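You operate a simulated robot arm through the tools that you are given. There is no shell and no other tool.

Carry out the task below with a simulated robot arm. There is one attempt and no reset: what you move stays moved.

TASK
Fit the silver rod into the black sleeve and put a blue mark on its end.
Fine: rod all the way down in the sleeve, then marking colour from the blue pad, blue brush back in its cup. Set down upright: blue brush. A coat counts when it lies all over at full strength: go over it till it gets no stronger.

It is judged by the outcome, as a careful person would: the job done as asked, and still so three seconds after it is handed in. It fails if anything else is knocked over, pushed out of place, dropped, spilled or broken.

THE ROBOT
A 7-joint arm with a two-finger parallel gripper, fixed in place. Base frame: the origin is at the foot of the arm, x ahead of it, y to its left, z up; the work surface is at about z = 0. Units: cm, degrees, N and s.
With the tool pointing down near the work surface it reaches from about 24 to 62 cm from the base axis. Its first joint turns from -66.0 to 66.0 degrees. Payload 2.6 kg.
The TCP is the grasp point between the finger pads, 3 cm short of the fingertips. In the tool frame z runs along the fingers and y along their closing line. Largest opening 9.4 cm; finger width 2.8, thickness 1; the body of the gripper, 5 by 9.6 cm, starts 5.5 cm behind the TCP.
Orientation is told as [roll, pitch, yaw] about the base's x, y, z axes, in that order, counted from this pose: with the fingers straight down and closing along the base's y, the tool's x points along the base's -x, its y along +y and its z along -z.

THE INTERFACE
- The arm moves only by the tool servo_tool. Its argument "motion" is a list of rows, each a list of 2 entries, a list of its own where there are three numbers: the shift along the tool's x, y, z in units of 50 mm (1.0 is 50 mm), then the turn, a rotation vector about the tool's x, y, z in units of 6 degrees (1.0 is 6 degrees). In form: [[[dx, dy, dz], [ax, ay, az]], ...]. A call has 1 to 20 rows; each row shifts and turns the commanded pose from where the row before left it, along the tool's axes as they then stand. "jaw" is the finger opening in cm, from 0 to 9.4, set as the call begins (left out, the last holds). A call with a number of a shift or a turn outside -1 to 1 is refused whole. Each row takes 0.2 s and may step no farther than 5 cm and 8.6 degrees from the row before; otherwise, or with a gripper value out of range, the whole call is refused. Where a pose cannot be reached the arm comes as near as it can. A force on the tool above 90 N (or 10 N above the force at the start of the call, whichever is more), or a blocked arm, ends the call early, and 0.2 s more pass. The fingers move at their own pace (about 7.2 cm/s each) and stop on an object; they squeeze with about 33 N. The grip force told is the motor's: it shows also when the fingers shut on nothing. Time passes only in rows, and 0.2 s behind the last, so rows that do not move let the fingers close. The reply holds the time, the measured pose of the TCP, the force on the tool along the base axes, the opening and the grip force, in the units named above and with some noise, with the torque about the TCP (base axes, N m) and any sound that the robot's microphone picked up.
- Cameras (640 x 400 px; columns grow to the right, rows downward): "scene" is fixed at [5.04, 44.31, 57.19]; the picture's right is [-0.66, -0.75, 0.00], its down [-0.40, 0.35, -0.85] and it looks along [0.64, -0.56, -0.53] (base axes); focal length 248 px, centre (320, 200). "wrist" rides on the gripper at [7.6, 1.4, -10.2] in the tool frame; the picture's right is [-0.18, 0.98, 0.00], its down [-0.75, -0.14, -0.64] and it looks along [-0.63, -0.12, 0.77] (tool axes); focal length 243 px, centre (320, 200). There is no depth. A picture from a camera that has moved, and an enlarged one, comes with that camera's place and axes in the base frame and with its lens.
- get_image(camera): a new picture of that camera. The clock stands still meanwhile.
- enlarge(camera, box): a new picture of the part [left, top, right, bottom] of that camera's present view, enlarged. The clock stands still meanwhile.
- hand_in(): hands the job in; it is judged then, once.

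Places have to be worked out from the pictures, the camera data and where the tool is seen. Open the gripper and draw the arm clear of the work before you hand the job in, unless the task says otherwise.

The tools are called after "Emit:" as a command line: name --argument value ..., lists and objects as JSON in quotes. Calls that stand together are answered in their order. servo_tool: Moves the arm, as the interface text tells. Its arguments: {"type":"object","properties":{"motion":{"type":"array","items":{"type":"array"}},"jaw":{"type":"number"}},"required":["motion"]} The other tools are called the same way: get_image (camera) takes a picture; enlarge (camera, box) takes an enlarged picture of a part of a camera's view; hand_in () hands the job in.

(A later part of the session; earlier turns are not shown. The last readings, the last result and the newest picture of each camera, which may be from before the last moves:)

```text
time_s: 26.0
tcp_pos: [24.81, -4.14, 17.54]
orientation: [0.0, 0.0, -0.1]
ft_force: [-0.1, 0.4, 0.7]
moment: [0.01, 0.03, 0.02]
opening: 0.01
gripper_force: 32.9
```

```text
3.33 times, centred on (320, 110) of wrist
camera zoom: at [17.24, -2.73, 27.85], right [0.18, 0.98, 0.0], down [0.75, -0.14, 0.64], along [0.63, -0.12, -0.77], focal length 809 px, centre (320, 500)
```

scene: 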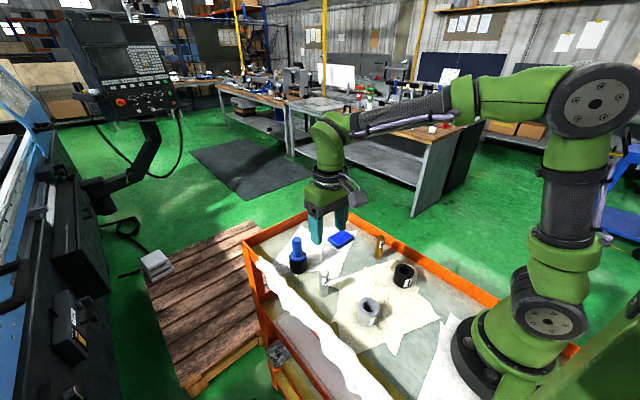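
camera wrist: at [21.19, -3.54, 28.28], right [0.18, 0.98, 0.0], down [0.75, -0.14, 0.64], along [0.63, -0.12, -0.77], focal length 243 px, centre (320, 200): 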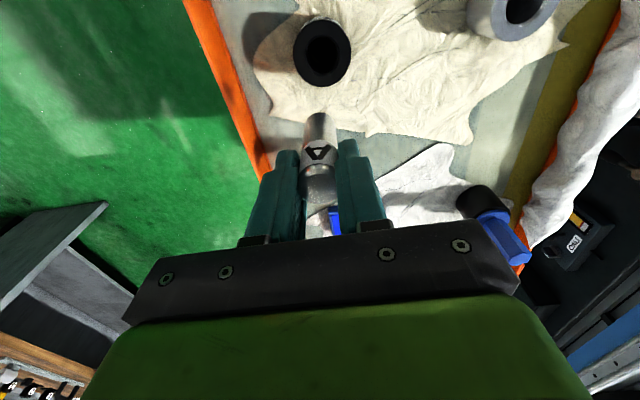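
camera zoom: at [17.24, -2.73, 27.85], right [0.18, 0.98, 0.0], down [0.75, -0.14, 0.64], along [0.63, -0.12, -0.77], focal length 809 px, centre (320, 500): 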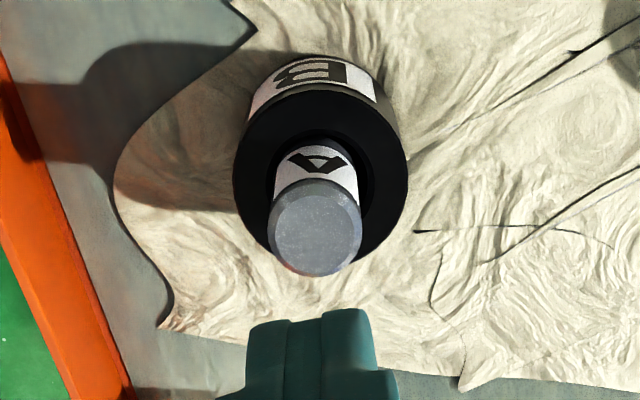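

The rod stays put and the sleeve is undisturbed; the rod's top is at about (25.0, -4.3, 8.0). Next I go for the brush at about (48.6, 14.8), with its handle top at z≈11.4, moving high and opening the jaws on the way.

Emit:
servo_tool --motion '[[[0, 0, -0.6], [0, 0, 0]], [[-0.5, 0.5, -0.5], [0, 0, 0]], [[-0.55, 0.5, 0], [0, 0, 0]], [[-0.55, 0.5, 0], [0, 0, 0]], [[-0.55, 0.5, 0], [0, 0, 0]], [[-0.55, 0.5, 0], [0, 0, 0]], [[-0.55, 0.5, 0], [0, 0, 0]], [[-0.5, 0.5, 0], [0, 0, 0]], [[0, 0, 0], [0, 0, 0]], [[0, 0, 0], [0, 0, 0]]]' --jaw 6

Emit:
get_image --camera "wrist"

Emit:
enlarge --camera "scene" --box '[265, 215, 345, 295]'

```text
time_s: 28.2
tcp_pos: [44.03, 12.98, 22.7]
orientation: [-0.1, 0.0, 0.1]
ft_force: [0.6, -0.6, 0.6]
moment: [0.0, -0.05, 0.01]
opening: 6.01
gripper_force: 0.0
```

```text
taken
camera wrist: at [36.37, 14.51, 33.13], right [0.18, 0.98, 0.0], down [0.75, -0.14, 0.64], along [0.63, -0.12, -0.77], focal length 243 px, centre (320, 200)
```

wrist: 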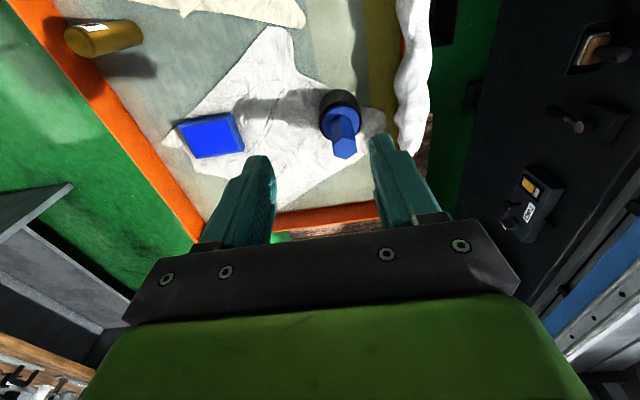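

```text
5.00 times, centred on (305, 255) of scene
camera zoom: at [5.04, 44.31, 57.19], right [-0.66, -0.75, 0.0], down [-0.4, 0.35, -0.85], along [0.64, -0.56, -0.53], focal length 1239 px, centre (395, -75)
```

zoom: 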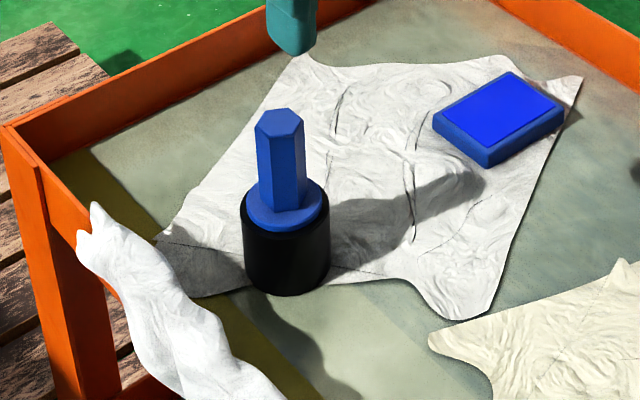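

The brush and the blue pad are both in view. I'll enlarge each in the wrist picture.

Emit:
enlarge --camera "wrist" --box '[290, 70, 390, 170]'

Emit:
enlarge --camera "wrist" --box '[150, 80, 270, 180]'

```text
4.00 times, centred on (340, 120) of wrist
camera zoom: at [36.37, 14.51, 33.13], right [0.18, 0.98, 0.0], down [0.75, -0.14, 0.64], along [0.63, -0.12, -0.77], focal length 970 px, centre (240, 520)
```

zoom: 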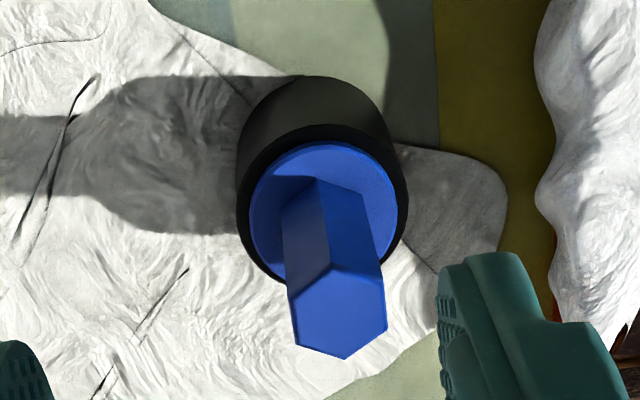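

```text
4.00 times, centred on (210, 130) of wrist
camera zoom: at [36.37, 14.51, 33.13], right [0.18, 0.98, 0.0], down [0.75, -0.14, 0.64], along [0.63, -0.12, -0.77], focal length 970 px, centre (760, 480)
```

zoom: 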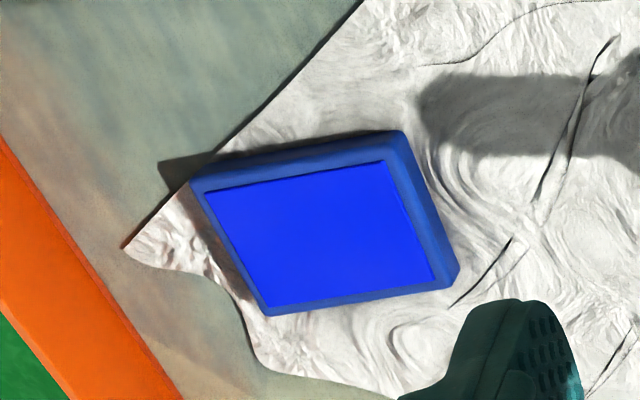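

The handle's flats lie across y, so the current hand yaw suits it; the brush axis is at (48.13, 14.78). The pad's top is centred at about (48.65, -3.4), roughly 4.5 x 6.6. I'll align over the brush and go down to z≈15.5 first.

Emit:
servo_tool --motion '[[[-0.41, 0.18, 0], [0, 0, 0]], [[-0.41, 0.18, 0], [0, 0, 0]], [[0, 0, 0.7], [0, 0, 0]], [[0, 0, 0.7], [0, 0, 0]], [[0, 0, 0], [0, 0, 0]], [[0, 0, 0], [0, 0, 0]]]' --jaw 5.5

Emit:
enlarge --camera "wrist" --box '[250, 100, 410, 220]'

Emit:
enlarge --camera "scene" --box '[265, 215, 345, 295]'

```text
time_s: 29.6
tcp_pos: [47.84, 15.01, 15.88]
orientation: [0.1, 0.0, 0.0]
ft_force: [0.5, -0.1, 0.4]
moment: [0.05, 0.01, -0.02]
opening: 5.49
gripper_force: 0.0
```

```text
3.33 times, centred on (330, 160) of wrist
camera zoom: at [40.24, 16.46, 26.16], right [0.18, 0.98, 0.0], down [0.75, -0.14, 0.64], along [0.63, -0.12, -0.77], focal length 809 px, centre (287, 333)
```

zoom: 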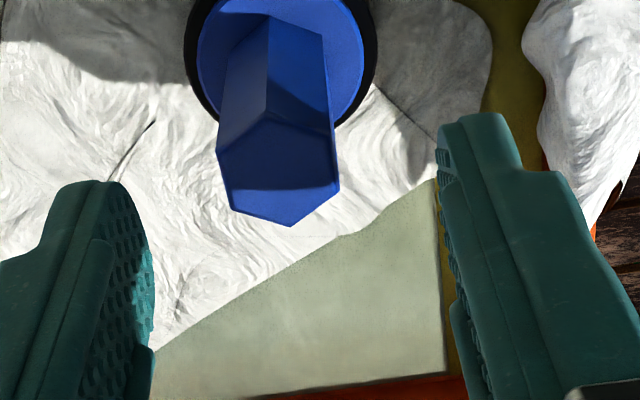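

```text
5.00 times, centred on (305, 255) of scene
camera zoom: at [5.04, 44.31, 57.19], right [-0.66, -0.75, 0.0], down [-0.4, 0.35, -0.85], along [0.64, -0.56, -0.53], focal length 1239 px, centre (395, -75)
```

zoom: 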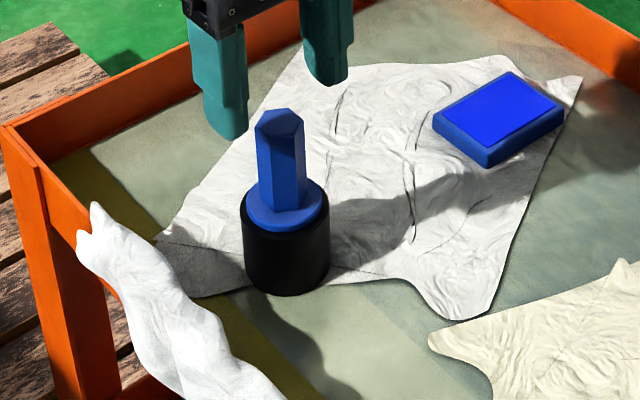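

The handle's centre is confirmed at (48.1, 14.8). I'll correct the small offset and go down to z≈9.0 with the jaws open around the handle.

Emit:
servo_tool --motion '[[[-0.05, -0.036, 0], [0, 0, 0]], [[0, 0, 0.27], [0, 0, 0]], [[0, 0, 0.27], [0, 0, 0]], [[0, 0, 0.27], [0, 0, 0]], [[0, 0, 0.27], [0, 0, 0]], [[0, 0, 0.27], [0, 0, 0]], [[0, 0, 0], [0, 0, 0]], [[0, 0, 0], [0, 0, 0]]]' --jaw 5.5

Emit:
enlarge --camera "wrist" --box '[240, 120, 400, 240]'

Emit:
enlarge --camera "scene" --box '[265, 215, 345, 295]'

```text
time_s: 31.4
tcp_pos: [48.05, 14.77, 9.07]
orientation: [0.0, 0.0, -0.1]
ft_force: [0.0, 0.2, 0.9]
moment: [0.0, 0.0, 0.02]
opening: 5.51
gripper_force: 0.2
```

```text
3.33 times, centred on (320, 180) of wrist
camera zoom: at [40.46, 16.3, 19.45], right [0.18, 0.98, 0.0], down [0.75, -0.14, 0.64], along [0.63, -0.12, -0.77], focal length 809 px, centre (320, 267)
```

zoom: 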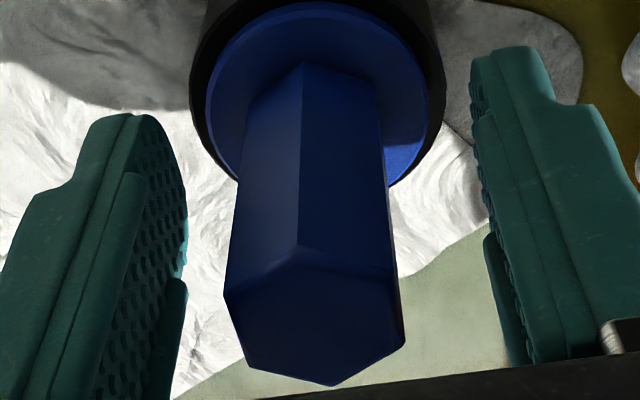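

```text
5.00 times, centred on (305, 255) of scene
camera zoom: at [5.04, 44.31, 57.19], right [-0.66, -0.75, 0.0], down [-0.4, 0.35, -0.85], along [0.64, -0.56, -0.53], focal length 1239 px, centre (395, -75)
```

zoom: 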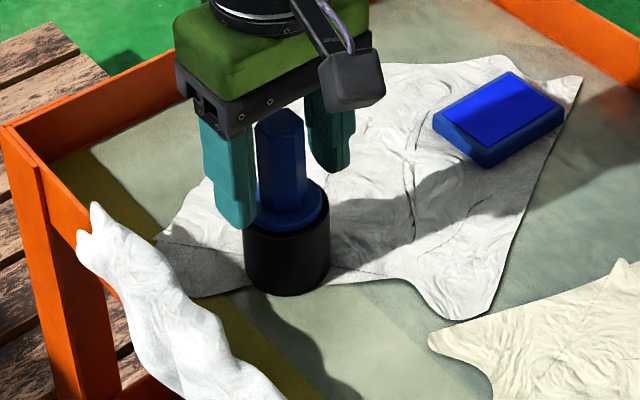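

The handle stands centred between the fingers and the fingertips are above the collar. I'll close on it.

Emit:
servo_tool --motion '[[[0, 0, 0], [0, 0, 0]], [[0, 0, 0], [0, 0, 0]], [[0, 0, 0], [0, 0, 0]], [[0, 0, 0], [0, 0, 0]], [[0, 0, 0], [0, 0, 0]]]' --jaw 1.5

```text
time_s: 32.6
tcp_pos: [48.01, 14.8, 9.11]
orientation: [0.0, -0.2, 0.0]
ft_force: [-0.1, 0.4, -0.3]
moment: [-0.01, -0.02, -0.05]
opening: 2.35
gripper_force: 33.3
```

The jaws hold the handle at 2.35 cm on its flats, at grasp pose (48.03, 14.79, 9.09), which I'll return to later. I'll lift straight up, slowly at first.

Emit:
servo_tool --motion '[[[0, 0, -0.1], [0, 0, 0]], [[0, 0, -0.2], [0, 0, 0]], [[0, 0, -0.3], [0, 0, 0]], [[0, 0, -0.4], [0, 0, 0]], [[0, 0, -0.5], [0, 0, 0]], [[0, 0, -0.5], [0, 0, 0]], [[0, 0, 0], [0, 0, 0]]]' --jaw 1.5

Emit:
enlarge --camera "scene" --box '[265, 195, 365, 295]'

Emit:
get_image --camera "wrist"

```text
time_s: 34.2
tcp_pos: [47.96, 14.98, 19.31]
orientation: [0.0, 0.0, 0.0]
ft_force: [0.0, -0.8, -0.3]
moment: [0.0, -0.04, 0.0]
opening: 2.36
gripper_force: 32.4
```

```text
4.00 times, centred on (315, 245) of scene
camera zoom: at [5.04, 44.31, 57.19], right [-0.66, -0.75, 0.0], down [-0.4, 0.35, -0.85], along [0.64, -0.56, -0.53], focal length 992 px, centre (340, 20)
```

zoom: 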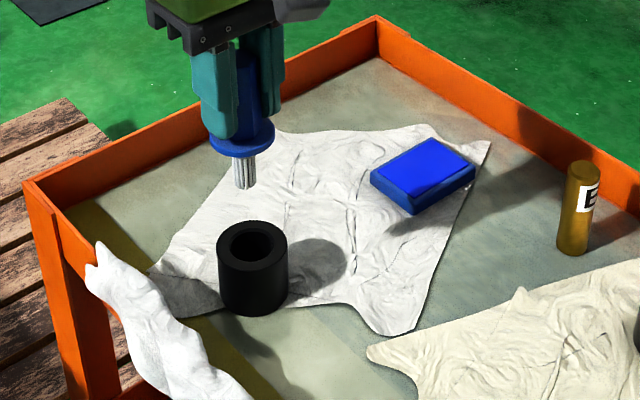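

```text
taken
camera wrist: at [40.38, 16.52, 29.63], right [0.18, 0.98, 0.0], down [0.75, -0.14, 0.64], along [0.63, -0.12, -0.77], focal length 243 px, centre (320, 200)
```

wrist: 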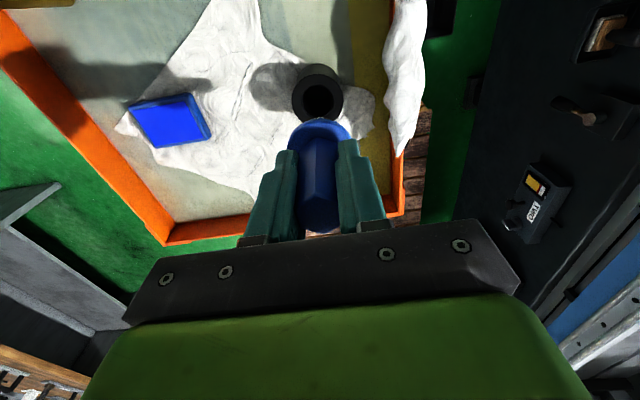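

The brush is out of its cup with a white bristle tip about 8.8 cm below the TCP, and the cup stayed in place. I'll carry it over the blue pad at this height.

Emit:
servo_tool --motion '[[[-0.03, -0.73, 0], [0, 0, 0]], [[-0.03, -0.73, 0], [0, 0, 0]], [[-0.03, -0.73, 0], [0, 0, 0]], [[-0.03, -0.73, 0], [0, 0, 0]], [[-0.02, -0.73, 0], [0, 0, 0]], [[0, 0, 0.6], [0, 0, 0]], [[0, 0, 0.6], [0, 0, 0]], [[0, 0, 0], [0, 0, 0]]]' --jaw 1.5

Emit:
enlarge --camera "scene" --box '[310, 195, 390, 275]'

Emit:
enlarge --camera "wrist" --box '[240, 80, 400, 200]'

```text
time_s: 36.0
tcp_pos: [48.71, -3.46, 13.3]
orientation: [0.0, 0.1, 0.0]
ft_force: [0.9, 0.7, 0.4]
moment: [0.02, 0.01, 0.01]
opening: 2.33
gripper_force: 33.8
```

```text
5.00 times, centred on (350, 235) of scene
camera zoom: at [5.04, 44.31, 57.19], right [-0.66, -0.75, 0.0], down [-0.4, 0.35, -0.85], along [0.64, -0.56, -0.53], focal length 1239 px, centre (170, 25)
```

zoom: 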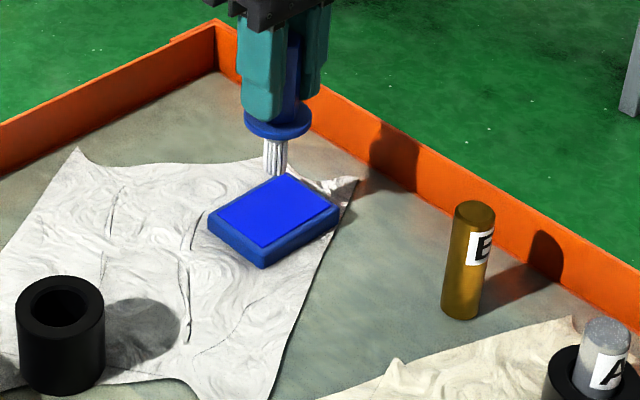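

```text
3.33 times, centred on (320, 140) of wrist
camera zoom: at [41.1, -1.97, 23.56], right [0.18, 0.98, 0.0], down [0.75, -0.14, 0.64], along [0.63, -0.12, -0.77], focal length 809 px, centre (320, 400)
```

zoom: 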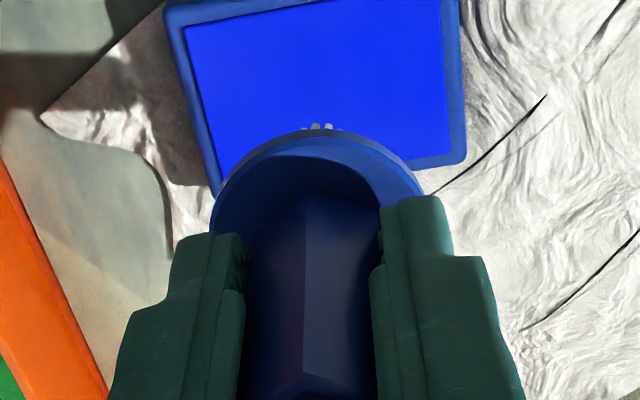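

The tip is over the middle of the pad, about 3 cm above it. I'll lower 2.4 cm, then creep down until a light contact.

Emit:
servo_tool --motion '[[[0, 0, 0.16], [0, 0, 0]], [[0, 0, 0.16], [0, 0, 0]], [[0, 0, 0.16], [0, 0, 0]], [[0, 0, 0], [0, 0, 0]]]' --jaw 1.5

Emit:
servo_tool --motion '[[[0, 0, 0.03], [0, 0, 0]], [[0, 0, 0.03], [0, 0, 0]], [[0, 0, 0], [0, 0, 0]]]' --jaw 1.5

Emit:
enlarge --camera "scene" --box '[310, 195, 390, 275]'

```text
time_s: 37.0
tcp_pos: [48.86, -3.48, 10.86]
orientation: [0.0, 0.0, 0.0]
ft_force: [0.5, -0.4, -1.0]
moment: [0.01, -0.02, -0.01]
opening: 2.36
gripper_force: 32.6
```

```text
time_s: 37.8
tcp_pos: [48.92, -3.42, 10.48]
orientation: [0.0, 0.0, 0.1]
ft_force: [-0.2, -0.1, -0.3]
moment: [0.01, -0.01, -0.03]
opening: 2.34
gripper_force: 33.4
```

```text
5.00 times, centred on (350, 235) of scene
camera zoom: at [5.04, 44.31, 57.19], right [-0.66, -0.75, 0.0], down [-0.4, 0.35, -0.85], along [0.64, -0.56, -0.53], focal length 1239 px, centre (170, 25)
```

zoom: 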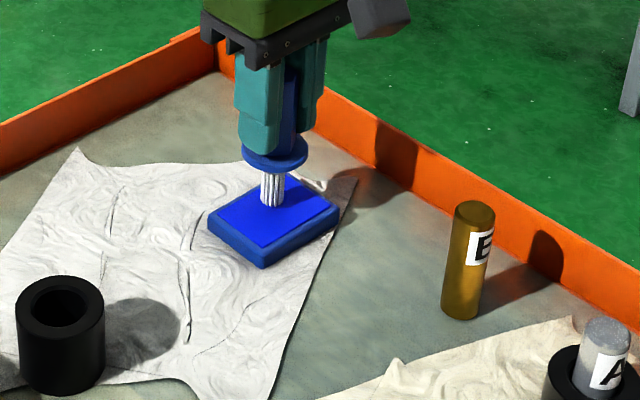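

The tip is about half a centimetre above the pad with no contact. I'll creep down more.

Emit:
servo_tool --motion '[[[0, 0, 0.03], [0, 0, 0]], [[0, 0, 0.03], [0, 0, 0]], [[0, 0, 0], [0, 0, 0]]]' --jaw 1.5

Emit:
servo_tool --motion '[[[0, 0, 0.02], [0, 0, 0]], [[0, 0, 0], [0, 0, 0]]]' --jaw 1.5

Emit:
enlarge --camera "scene" --box '[330, 215, 370, 255]'

```text
time_s: 38.6
tcp_pos: [48.78, -3.51, 10.11]
orientation: [-0.1, 0.0, 0.0]
ft_force: [-0.7, 0.6, -0.2]
moment: [0.01, 0.01, -0.02]
opening: 2.35
gripper_force: 32.9
```

```text
time_s: 39.2
tcp_pos: [48.89, -3.44, 10.0]
orientation: [0.1, 0.0, 0.0]
ft_force: [-0.1, -0.4, -2.0]
moment: [0.01, -0.01, -0.02]
opening: 2.35
gripper_force: 33.0
```

```text
10.00 times, centred on (350, 235) of scene
camera zoom: at [5.04, 44.31, 57.19], right [-0.66, -0.75, 0.0], down [-0.4, 0.35, -0.85], along [0.64, -0.56, -0.53], focal length 2479 px, centre (20, -150)
```

zoom: 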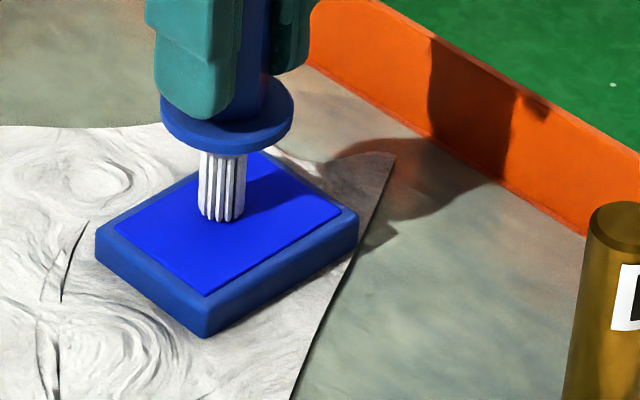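

The bristles are just about touching the pad and still white. I'll creep another 0.1 to 0.2 cm, watching force and colour.

Emit:
servo_tool --motion '[[[0, 0, 0.02], [0, 0, 0]], [[0, 0, 0], [0, 0, 0]]]' --jaw 1.5

Emit:
servo_tool --motion '[[[0, 0, 0.02], [0, 0, 0]], [[0, 0, 0], [0, 0, 0]]]' --jaw 1.5

Emit:
enlarge --camera "scene" --box '[330, 215, 370, 255]'

```text
time_s: 39.8
tcp_pos: [48.88, -3.4, 10.08]
orientation: [0.0, 0.0, 0.0]
ft_force: [1.1, -0.3, -0.8]
moment: [0.0, 0.02, -0.01]
opening: 2.34
gripper_force: 33.1
```

```text
time_s: 40.4
tcp_pos: [48.86, -3.32, 9.98]
orientation: [0.0, 0.1, -0.1]
ft_force: [0.5, -0.3, -0.4]
moment: [-0.03, 0.0, 0.02]
opening: 2.34
gripper_force: 33.0
```

```text
10.00 times, centred on (350, 235) of scene
camera zoom: at [5.04, 44.31, 57.19], right [-0.66, -0.75, 0.0], down [-0.4, 0.35, -0.85], along [0.64, -0.56, -0.53], focal length 2479 px, centre (20, -150)
```

zoom: 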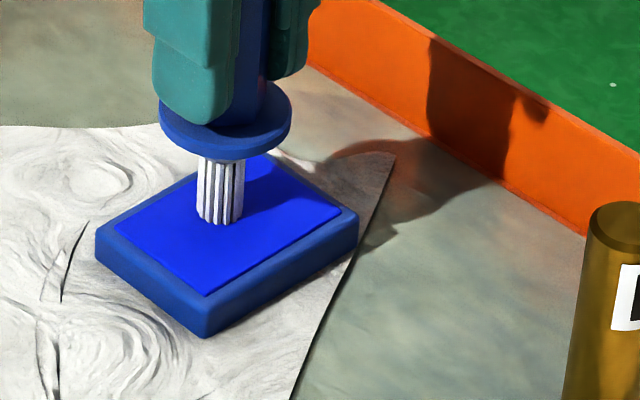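

Still no force and the tip is still moving down in the picture. I'll creep another 0.2 cm in two steps.

Emit:
servo_tool --motion '[[[0, 0, 0.02], [0, 0, 0]], [[0, 0, 0], [0, 0, 0]]]' --jaw 1.5

Emit:
servo_tool --motion '[[[0, 0, 0.02], [0, 0, 0]], [[0, 0, 0], [0, 0, 0]]]' --jaw 1.5

Emit:
enlarge --camera "scene" --box '[335, 220, 365, 250]'

```text
time_s: 41.0
tcp_pos: [48.92, -3.29, 9.88]
orientation: [0.0, -0.1, 0.0]
ft_force: [0.1, -0.4, 4.0]
moment: [0.01, 0.04, 0.01]
opening: 2.33
gripper_force: 32.8
```

```text
time_s: 41.6
tcp_pos: [48.95, -3.29, 9.79]
orientation: [0.0, -0.1, -0.1]
ft_force: [-7.2, -0.5, 21.9]
moment: [-0.02, 0.6, 0.0]
opening: 2.38
gripper_force: 33.1
```

```text
13.33 times, centred on (350, 235) of scene
camera zoom: at [5.03, 44.31, 57.19], right [-0.66, -0.75, 0.0], down [-0.4, 0.35, -0.85], along [0.64, -0.56, -0.53], focal length 3305 px, centre (-80, -267)
```

zoom: 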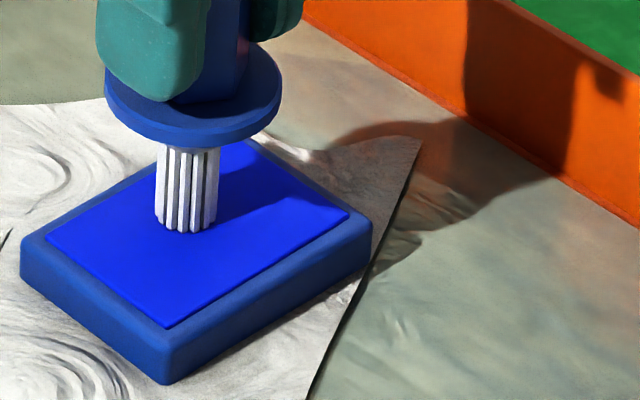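

Contact: 22 N at TCP z≈9.8, stiffer than I want. I'll ease off to a light touch, hold a moment, then lift 2 cm and look at the tip's colour.

Emit:
servo_tool --motion '[[[0, 0, -0.02], [0, 0, 0]], [[0, 0, 0], [0, 0, 0]], [[0, 0, 0], [0, 0, 0]]]' --jaw 1.5

Emit:
servo_tool --motion '[[[0, 0, -0.2], [0, 0, 0]], [[0, 0, -0.4], [0, 0, 0]], [[0, 0, -0.4], [0, 0, 0]], [[0, 0, 0], [0, 0, 0]]]' --jaw 1.5

Emit:
enlarge --camera "scene" --box '[330, 200, 370, 240]'

Emit:
enlarge --camera "wrist" --box '[240, 80, 400, 200]'

```text
time_s: 42.4
tcp_pos: [48.86, -3.34, 9.83]
orientation: [0.0, -0.3, 0.1]
ft_force: [0.1, -1.9, 21.2]
moment: [-0.14, -0.01, 0.02]
opening: 2.33
gripper_force: 33.3
```

```text
time_s: 43.4
tcp_pos: [48.97, -3.41, 14.67]
orientation: [0.0, 0.0, -0.1]
ft_force: [-0.6, -0.5, -0.2]
moment: [-0.02, 0.0, 0.02]
opening: 2.33
gripper_force: 32.7
```

```text
10.00 times, centred on (350, 220) of scene
camera zoom: at [5.04, 44.31, 57.19], right [-0.66, -0.75, 0.0], down [-0.4, 0.35, -0.85], along [0.64, -0.56, -0.53], focal length 2479 px, centre (20, 0)
```

zoom: 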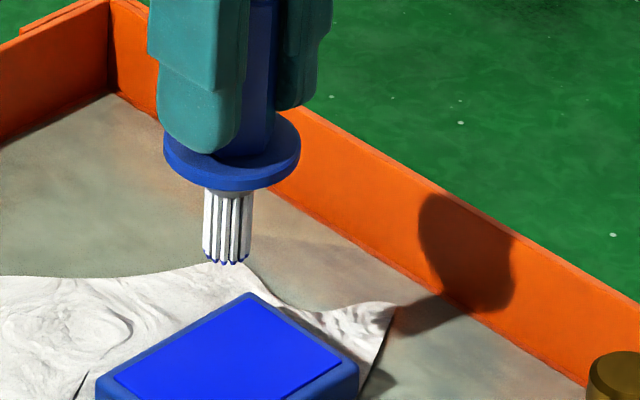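

```text
3.33 times, centred on (320, 140) of wrist
camera zoom: at [41.35, -1.93, 25.0], right [0.18, 0.98, 0.0], down [0.75, -0.14, 0.64], along [0.63, -0.12, -0.77], focal length 809 px, centre (320, 400)
```

zoom: 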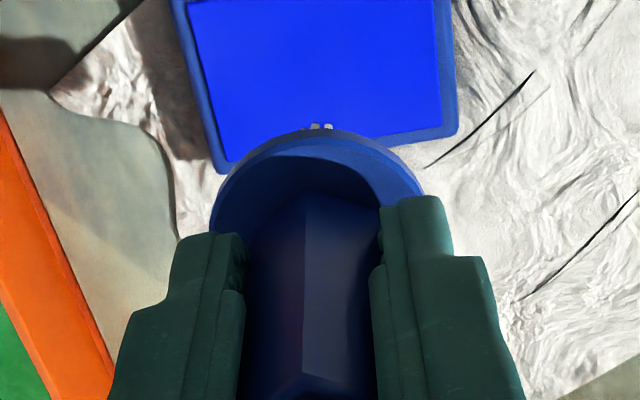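

The bristle ends are now blue. I'll dab once more for a second so the tip is well loaded.

Emit:
servo_tool --motion '[[[0, 0, 0.4], [0, 0, 0]], [[0, 0, 0.4], [0, 0, 0]], [[0, 0, 0.16], [0, 0, 0]], [[0, 0, 0.03], [0, 0, 0]], [[0, 0, 0], [0, 0, 0]], [[0, 0, 0], [0, 0, 0]], [[0, 0, 0], [0, 0, 0]], [[0, 0, 0], [0, 0, 0]]]' --jaw 1.5

```text
time_s: 45.2
tcp_pos: [48.73, -3.48, 9.85]
orientation: [0.0, 0.0, -0.1]
ft_force: [-1.4, 0.0, 5.1]
moment: [0.04, 0.03, 0.0]
opening: 2.34
gripper_force: 33.0
```

Light contact of 5 N on the pad. I'll hold it briefly, then lift well clear and carry the loaded brush over to the rod.

Emit:
servo_tool --motion '[[[0, 0, 0], [0, 0, 0]], [[0, 0, 0], [0, 0, 0]], [[0, 0, -0.3], [0, 0, 0]], [[0, 0, -0.7], [0, 0, 0]], [[0, 0, -0.7], [0, 0, 0]], [[0, 0, -0.7], [0, 0, 0]], [[0.6, -0.02, 0], [0, 0, 0]], [[0.7, -0.03, 0], [0, 0, 0]], [[0.7, -0.03, 0], [0, 0, 0]], [[0.7, -0.03, 0], [0, 0, 0]], [[0.7, -0.02, 0], [0, 0, 0]], [[0.7, -0.02, 0], [0, 0, 0]], [[0.6, -0.02, 0], [0, 0, 0]], [[0, 0, 0], [0, 0, 0]], [[0, 0, 0], [0, 0, 0]]]' --jaw 1.5

Emit:
enlarge --camera "scene" --box '[370, 210, 430, 290]'

Emit:
enlarge --camera "wrist" --box '[240, 40, 400, 200]'

```text
time_s: 48.4
tcp_pos: [25.47, -3.99, 21.97]
orientation: [0.1, 0.1, 0.0]
ft_force: [1.0, 0.8, -0.7]
moment: [-0.02, 0.02, 0.0]
opening: 2.34
gripper_force: 32.9
```

```text
5.00 times, centred on (400, 250) of scene
camera zoom: at [5.04, 44.31, 57.19], right [-0.66, -0.75, 0.0], down [-0.4, 0.35, -0.85], along [0.64, -0.56, -0.53], focal length 1239 px, centre (-80, -50)
```

zoom: 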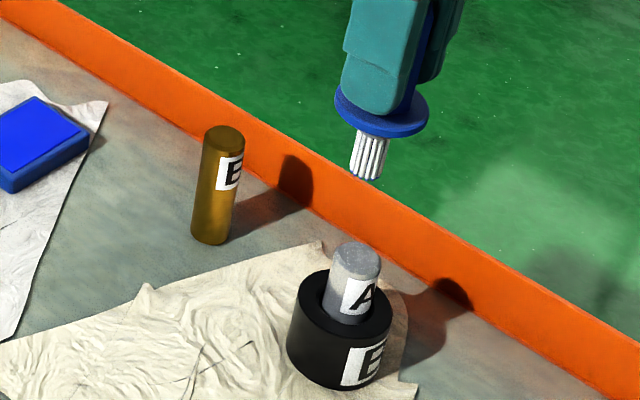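

```text
2.50 times, centred on (320, 120) of wrist
camera zoom: at [17.91, -2.53, 32.34], right [0.18, 0.98, 0.0], down [0.75, -0.14, 0.64], along [0.63, -0.12, -0.77], focal length 606 px, centre (320, 400)
```

zoom: 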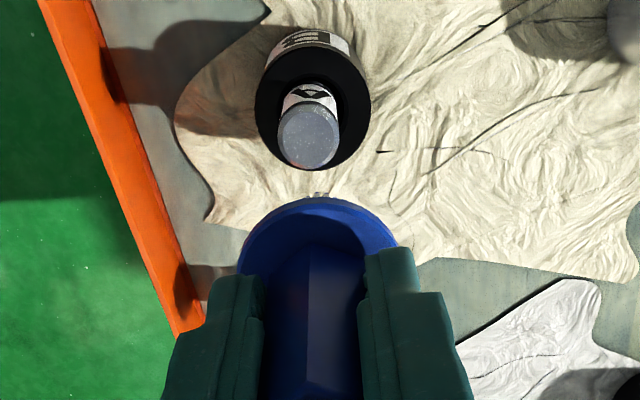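

The rod's top is at (24.9, -4.3), and the brush is about 0.5 cm off from it. I'll correct that, lower to about 1.5 cm above the rod and check in close view.

Emit:
servo_tool --motion '[[[0.1, -0.06, 0.1], [0, 0, 0]], [[0, 0, 0.3], [0, 0, 0]], [[0, 0, 0.3], [0, 0, 0]], [[0, 0, 0], [0, 0, 0]], [[0, 0, 0], [0, 0, 0]]]' --jaw 1.5

Emit:
enlarge --camera "scene" --box '[380, 235, 420, 275]'

Emit:
enlarge --camera "wrist" --box '[270, 60, 370, 160]'

```text
time_s: 49.6
tcp_pos: [24.74, -4.29, 18.29]
orientation: [0.0, 0.0, 0.0]
ft_force: [-0.6, -0.6, -1.4]
moment: [0.04, 0.03, -0.02]
opening: 2.34
gripper_force: 32.8
```

```text
10.00 times, centred on (400, 255) of scene
camera zoom: at [5.04, 44.31, 57.19], right [-0.66, -0.75, 0.0], down [-0.4, 0.35, -0.85], along [0.64, -0.56, -0.53], focal length 2479 px, centre (-480, -350)
```

zoom: 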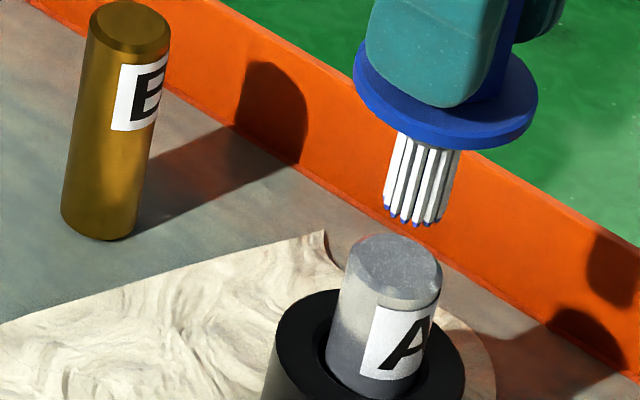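

```text
4.00 times, centred on (320, 110) of wrist
camera zoom: at [17.25, -2.89, 28.6], right [0.18, 0.98, 0.0], down [0.75, -0.14, 0.64], along [0.63, -0.12, -0.77], focal length 970 px, centre (320, 560)
```

zoom: 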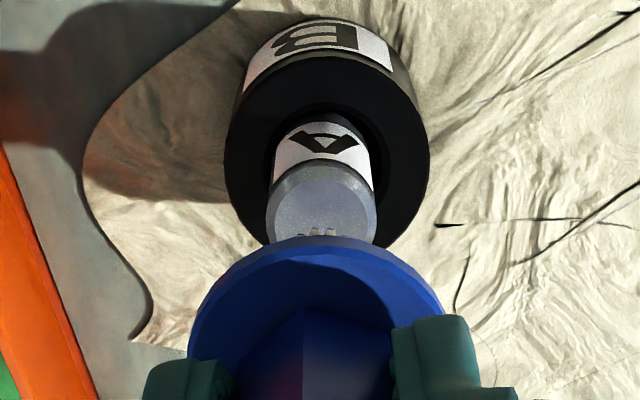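

The inked tip is above the rod's end, centred within about 0.15 cm, with a gap of about 1.9 cm. I'll lower 1.5 cm and then creep to a light touch.

Emit:
servo_tool --motion '[[[0, 0.015, 0.1], [0, 0, 0]], [[0, 0, 0.1], [0, 0, 0]], [[0, 0, 0.1], [0, 0, 0]], [[0, 0, 0], [0, 0, 0]]]' --jaw 1.5

Emit:
enlarge --camera "scene" --box '[380, 235, 420, 275]'

Emit:
enlarge --camera "wrist" --box '[290, 80, 350, 140]'

```text
time_s: 50.6
tcp_pos: [24.8, -4.3, 16.97]
orientation: [0.0, 0.1, -0.1]
ft_force: [1.2, -0.3, -1.0]
moment: [0.01, -0.03, -0.03]
opening: 2.33
gripper_force: 33.1
```

```text
10.00 times, centred on (400, 255) of scene
camera zoom: at [5.04, 44.31, 57.19], right [-0.66, -0.75, 0.0], down [-0.4, 0.35, -0.85], along [0.64, -0.56, -0.53], focal length 2479 px, centre (-480, -350)
```

zoom: 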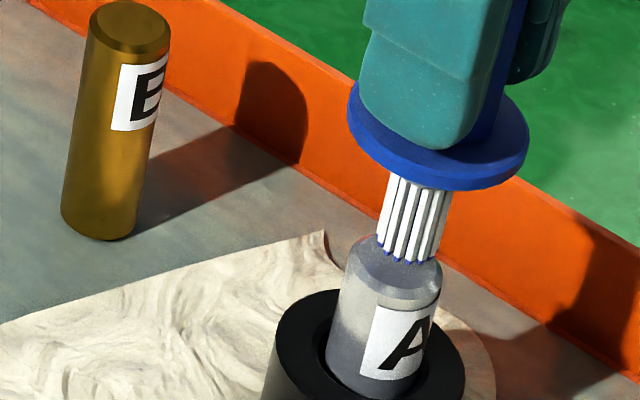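

```text
6.67 times, centred on (320, 110) of wrist
camera zoom: at [17.2, -2.96, 27.22], right [0.18, 0.98, 0.0], down [0.75, -0.14, 0.64], along [0.63, -0.12, -0.77], focal length 1618 px, centre (320, 800)
```

zoom: 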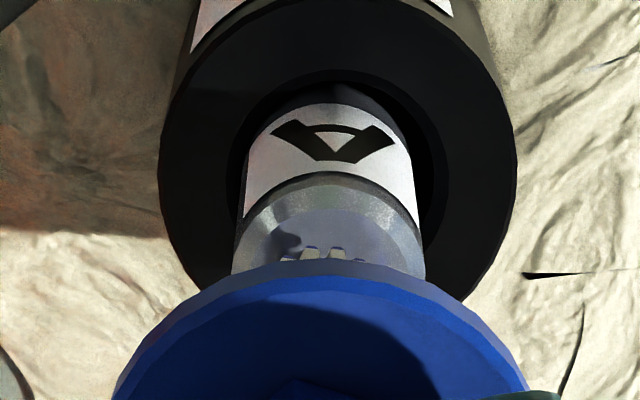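

The tip is about 0.5 cm above the rod's end and about 0.2 cm off toward -y. I'll correct that and creep down to contact.

Emit:
servo_tool --motion '[[[-0.01, 0.04, 0.02], [0, 0, 0]], [[0, 0, 0.03], [0, 0, 0]], [[0, 0, 0], [0, 0, 0]]]' --jaw 1.5

Emit:
servo_tool --motion '[[[0, 0, 0.02], [0, 0, 0]], [[0, 0, 0], [0, 0, 0]]]' --jaw 1.5

Emit:
servo_tool --motion '[[[0, 0, 0.02], [0, 0, 0]], [[0, 0, 0], [0, 0, 0]]]' --jaw 1.5

```text
time_s: 51.4
tcp_pos: [24.79, -4.17, 16.63]
orientation: [0.0, 0.0, -0.1]
ft_force: [0.0, 0.0, -0.1]
moment: [0.0, 0.03, 0.03]
opening: 2.35
gripper_force: 33.2
```

```text
time_s: 52.0
tcp_pos: [24.77, -4.29, 16.57]
orientation: [0.0, 0.0, 0.0]
ft_force: [-0.2, -0.9, -1.2]
moment: [-0.01, -0.02, -0.03]
opening: 2.35
gripper_force: 33.1
```

```text
time_s: 52.6
tcp_pos: [24.88, -4.38, 16.48]
orientation: [0.0, 0.0, 0.1]
ft_force: [0.4, 0.7, 0.1]
moment: [-0.04, 0.01, -0.01]
opening: 2.33
gripper_force: 33.4
```

No contact yet at z≈16.5. I'll check the close view for the remaining gap and keep creeping.

Emit:
enlarge --camera "scene" --box '[385, 245, 415, 275]'

Emit:
servo_tool --motion '[[[0, 0, 0.02], [0, 0, 0]], [[0, 0, 0], [0, 0, 0]]]' --jaw 1.5

```text
13.33 times, centred on (400, 260) of scene
camera zoom: at [5.04, 44.31, 57.19], right [-0.66, -0.75, 0.0], down [-0.4, 0.35, -0.85], along [0.64, -0.56, -0.53], focal length 3305 px, centre (-747, -600)
```

zoom: 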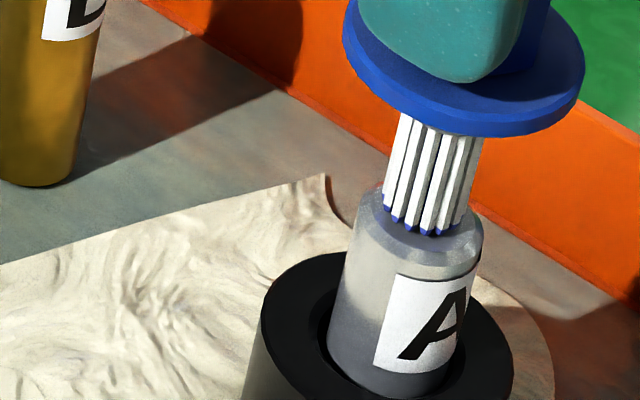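

```text
time_s: 53.2
tcp_pos: [24.91, -4.3, 16.4]
orientation: [-0.1, -0.1, 0.0]
ft_force: [-1.1, -0.2, -1.4]
moment: [-0.02, -0.02, -0.01]
opening: 2.34
gripper_force: 32.3
```

The bristles are nearly on the face. I'll continue in 0.1 cm steps.

Emit:
servo_tool --motion '[[[0, 0.01, 0.02], [0, 0, 0]], [[0, 0, 0], [0, 0, 0]]]' --jaw 1.5

Emit:
servo_tool --motion '[[[0, 0, 0.015], [0, 0, 0]], [[0, 0, 0], [0, 0, 0]]]' --jaw 1.5

Emit:
enlarge --camera "scene" --box '[385, 245, 415, 275]'

```text
time_s: 53.8
tcp_pos: [24.87, -4.2, 16.27]
orientation: [0.0, 0.1, 0.0]
ft_force: [0.2, -0.9, 1.6]
moment: [-0.03, -0.02, 0.0]
opening: 2.33
gripper_force: 32.8
```

```text
time_s: 54.4
tcp_pos: [24.96, -4.23, 16.36]
orientation: [0.0, -0.1, 0.0]
ft_force: [-1.0, -2.7, 7.1]
moment: [-0.07, 0.09, 0.02]
opening: 2.34
gripper_force: 33.0
```

```text
13.33 times, centred on (400, 260) of scene
camera zoom: at [5.04, 44.31, 57.19], right [-0.66, -0.75, 0.0], down [-0.4, 0.35, -0.85], along [0.64, -0.56, -0.53], focal length 3305 px, centre (-747, -600)
```

zoom: 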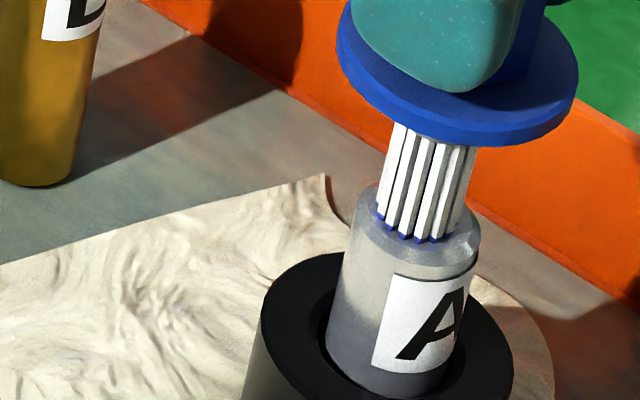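

Light contact at 7 N with the bristles centred on the end face. I'll hold briefly, then stroke gently in a 0.3 cm circle to cover the whole face.

Emit:
servo_tool --motion '[[[0, 0, 0], [0, 0, 0]], [[0, 0, 0], [0, 0, 0]], [[0.03, 0, 0], [0, 0, 0]], [[0.03, 0, 0], [0, 0, 0]], [[-0.018, 0.042, 0], [0, 0, 0]], [[-0.042, 0.018, 0], [0, 0, 0]], [[-0.042, -0.018, 0], [0, 0, 0]], [[-0.018, -0.042, 0], [0, 0, 0]], [[0.018, -0.042, 0], [0, 0, 0]], [[0.042, -0.018, 0], [0, 0, 0]], [[0.042, 0.018, 0], [0, 0, 0]], [[0.018, 0.042, 0], [0, 0, 0]], [[-0.03, 0, 0], [0, 0, 0]], [[-0.03, 0, 0], [0, 0, 0]], [[0, 0, 0], [0, 0, 0]]]' --jaw 1.5

Emit:
enlarge --camera "scene" --box '[385, 245, 415, 275]'

```text
time_s: 57.6
tcp_pos: [24.84, -4.17, 16.03]
orientation: [0.0, 0.0, 0.0]
ft_force: [2.4, -0.2, 13.3]
moment: [0.01, -0.27, 0.01]
opening: 2.34
gripper_force: 33.0
```

```text
13.33 times, centred on (400, 260) of scene
camera zoom: at [5.04, 44.31, 57.19], right [-0.66, -0.75, 0.0], down [-0.4, 0.35, -0.85], along [0.64, -0.56, -0.53], focal length 3305 px, centre (-747, -600)
```

zoom: 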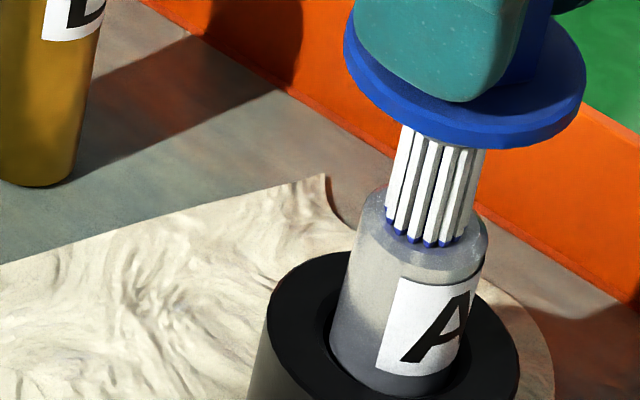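

The stroke dragged the sleeve slightly (about 0.1 cm), so from now on I'll dab rather than slide. I'll lift off and look at the colour on the end.

Emit:
servo_tool --motion '[[[0, 0, -0.1], [0, 0, 0]], [[0, 0, -0.5], [0, 0, 0]], [[0, 0, -0.4], [0, 0, 0]], [[-0.5, 0, 0], [0, 0, 0]], [[-0.5, 0, 0], [0, 0, 0]], [[0, 0, 0], [0, 0, 0]]]' --jaw 1.5

Emit:
enlarge --camera "scene" --box '[385, 245, 415, 275]'

Emit:
enlarge --camera "wrist" --box '[290, 40, 370, 120]'

```text
time_s: 59.0
tcp_pos: [30.02, -4.23, 21.02]
orientation: [0.1, 0.1, 0.0]
ft_force: [0.5, -0.3, -0.8]
moment: [0.02, 0.01, 0.05]
opening: 2.35
gripper_force: 33.5
```

```text
13.33 times, centred on (400, 260) of scene
camera zoom: at [5.04, 44.31, 57.19], right [-0.66, -0.75, 0.0], down [-0.4, 0.35, -0.85], along [0.64, -0.56, -0.53], focal length 3305 px, centre (-747, -600)
```

zoom: 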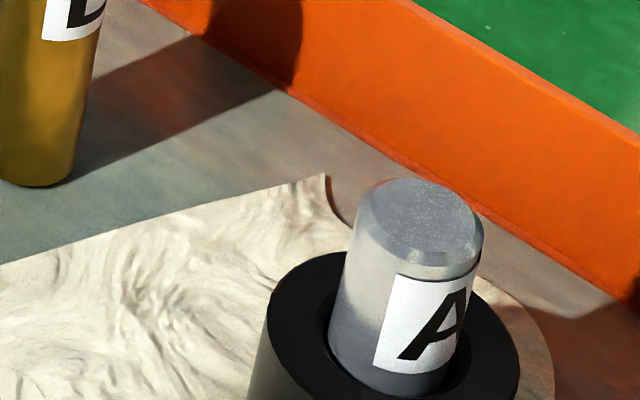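

```text
5.00 times, centred on (330, 80) of wrist
camera zoom: at [22.39, -2.74, 31.34], right [0.18, 0.98, 0.0], down [0.75, -0.14, 0.64], along [0.63, -0.12, -0.77], focal length 1213 px, centre (270, 800)
```

zoom: 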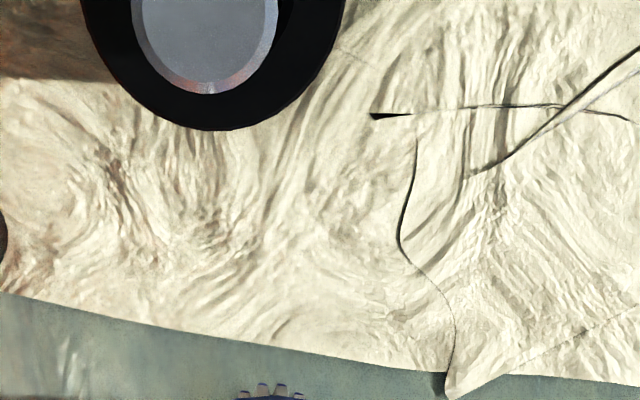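

The end face looks at most faintly bluish. I'll enlarge it strongly in both cameras to judge the coat and the state of the tip.

Emit:
enlarge --camera "scene" --box '[398, 255, 412, 269]'

Emit:
enlarge --camera "wrist" --box '[290, 30, 350, 70]'

Emit:
enlarge --camera "scene" --box '[360, 215, 400, 255]'

```text
16.00 times, centred on (405, 262) of scene
camera zoom: at [5.04, 44.31, 57.19], right [-0.66, -0.75, 0.0], down [-0.4, 0.35, -0.85], along [0.64, -0.56, -0.53], focal length 3966 px, centre (-1040, -792)
```

zoom: 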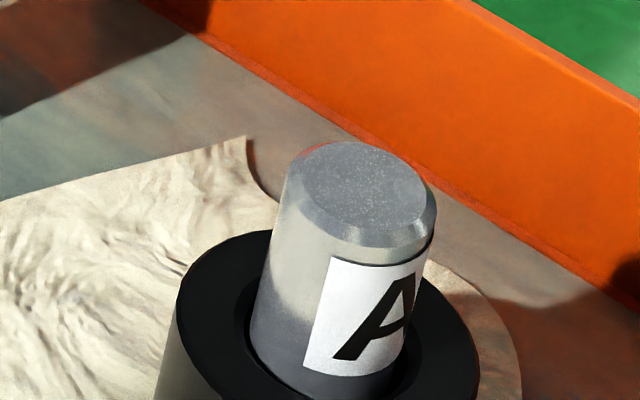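

```text
10.00 times, centred on (320, 50) of wrist
camera zoom: at [22.39, -2.74, 31.34], right [0.18, 0.98, 0.0], down [0.75, -0.14, 0.64], along [0.63, -0.12, -0.77], focal length 2426 px, centre (320, 1700)
```

zoom: 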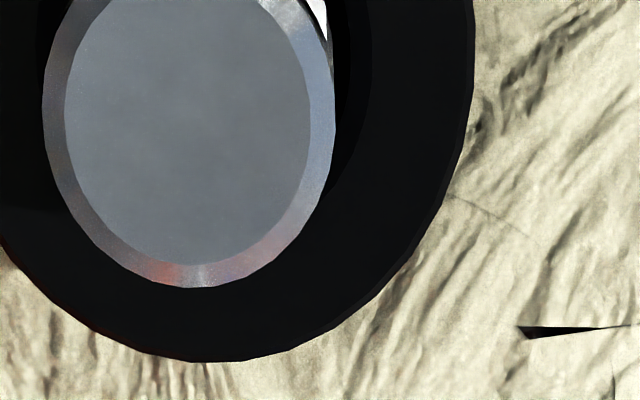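

```text
10.00 times, centred on (380, 235) of scene
camera zoom: at [5.04, 44.31, 57.19], right [-0.66, -0.75, 0.0], down [-0.4, 0.35, -0.85], along [0.64, -0.56, -0.53], focal length 2479 px, centre (-280, -150)
```

zoom: 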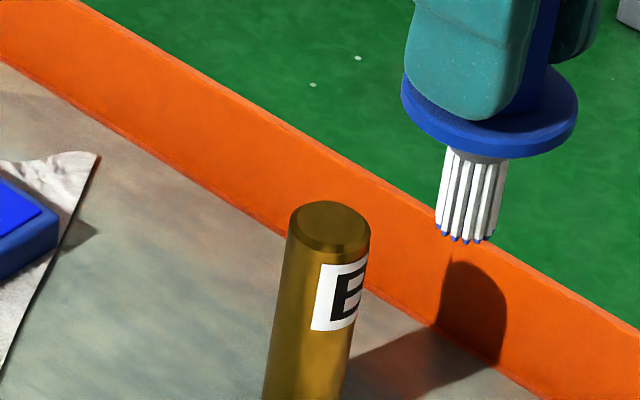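

No clear blue on the face, while the tip is still inked. I'll take the same view as before painting to compare directly.

Emit:
enlarge --camera "scene" --box '[380, 245, 420, 285]'

Emit:
get_image --camera "wrist"

```text
10.00 times, centred on (400, 265) of scene
camera zoom: at [5.04, 44.31, 57.19], right [-0.66, -0.75, 0.0], down [-0.4, 0.35, -0.85], along [0.64, -0.56, -0.53], focal length 2479 px, centre (-480, -450)
```

zoom: 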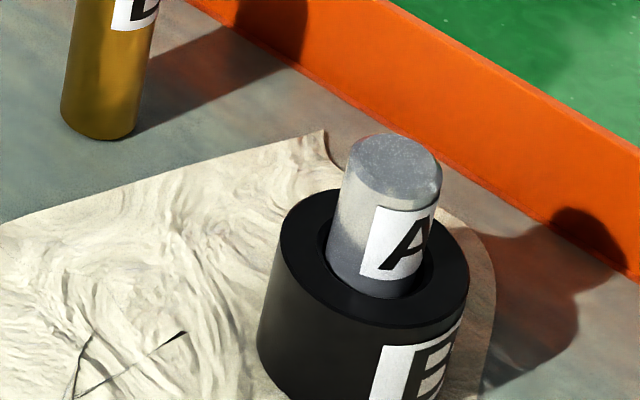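

```text
taken
camera wrist: at [22.39, -2.74, 31.34], right [0.18, 0.98, 0.0], down [0.75, -0.14, 0.64], along [0.63, -0.12, -0.77], focal length 243 px, centre (320, 200)
```

wrist: 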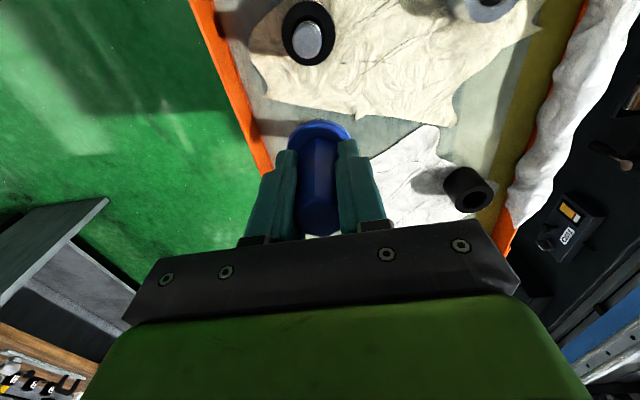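

The rod's top is where it was and the face is hardly changed, so a longer press is needed. I'll return to the same contact pose, hold the bristles on the face for about 2 s, then check again.

Emit:
servo_tool --motion '[[[0.5, 0, 0], [0, 0, 0]], [[0.5, 0, 0], [0, 0, 0]], [[0, 0, 0.4], [0, 0, 0]], [[0, 0, 0.4], [0, 0, 0]], [[0, 0, 0.14], [0, 0, 0]], [[0, 0, 0.03], [0, 0, 0]], [[0, 0, 0.03], [0, 0, 0]], [[0, 0, 0], [0, 0, 0]], [[0, 0, 0], [0, 0, 0]], [[0, 0, 0], [0, 0, 0]], [[0, 0, 0], [0, 0, 0]], [[0, 0, 0], [0, 0, 0]], [[0, 0, 0], [0, 0, 0]], [[0, 0, 0], [0, 0, 0]]]' --jaw 1.5

Emit:
enlarge --camera "scene" --box '[385, 245, 415, 275]'

Emit:
enlarge --camera "wrist" --box '[290, 80, 350, 140]'

```text
time_s: 62.0
tcp_pos: [24.89, -4.36, 16.2]
orientation: [0.0, 0.0, -0.1]
ft_force: [0.5, -0.4, 0.3]
moment: [-0.01, 0.01, 0.0]
opening: 2.34
gripper_force: 33.9
```

```text
13.33 times, centred on (400, 260) of scene
camera zoom: at [5.04, 44.31, 57.19], right [-0.66, -0.75, 0.0], down [-0.4, 0.35, -0.85], along [0.64, -0.56, -0.53], focal length 3305 px, centre (-747, -600)
```

zoom: 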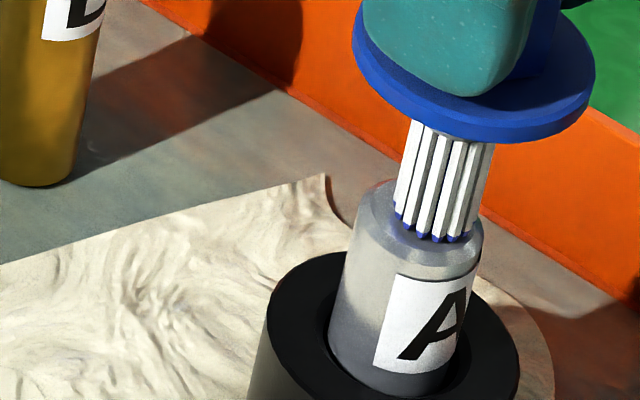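

```text
6.67 times, centred on (320, 110) of wrist
camera zoom: at [17.19, -2.87, 26.52], right [0.18, 0.98, 0.0], down [0.75, -0.14, 0.64], along [0.63, -0.12, -0.77], focal length 1618 px, centre (320, 800)
```

zoom: 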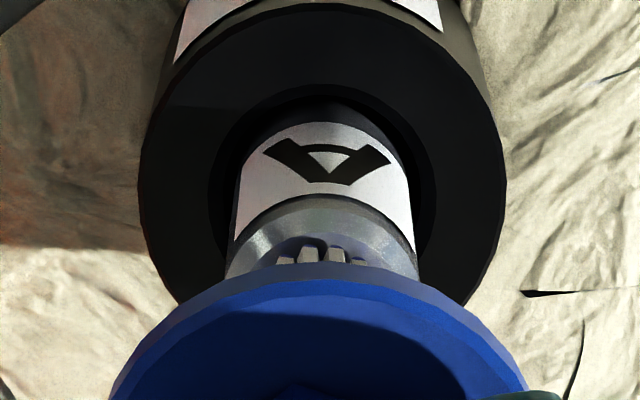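

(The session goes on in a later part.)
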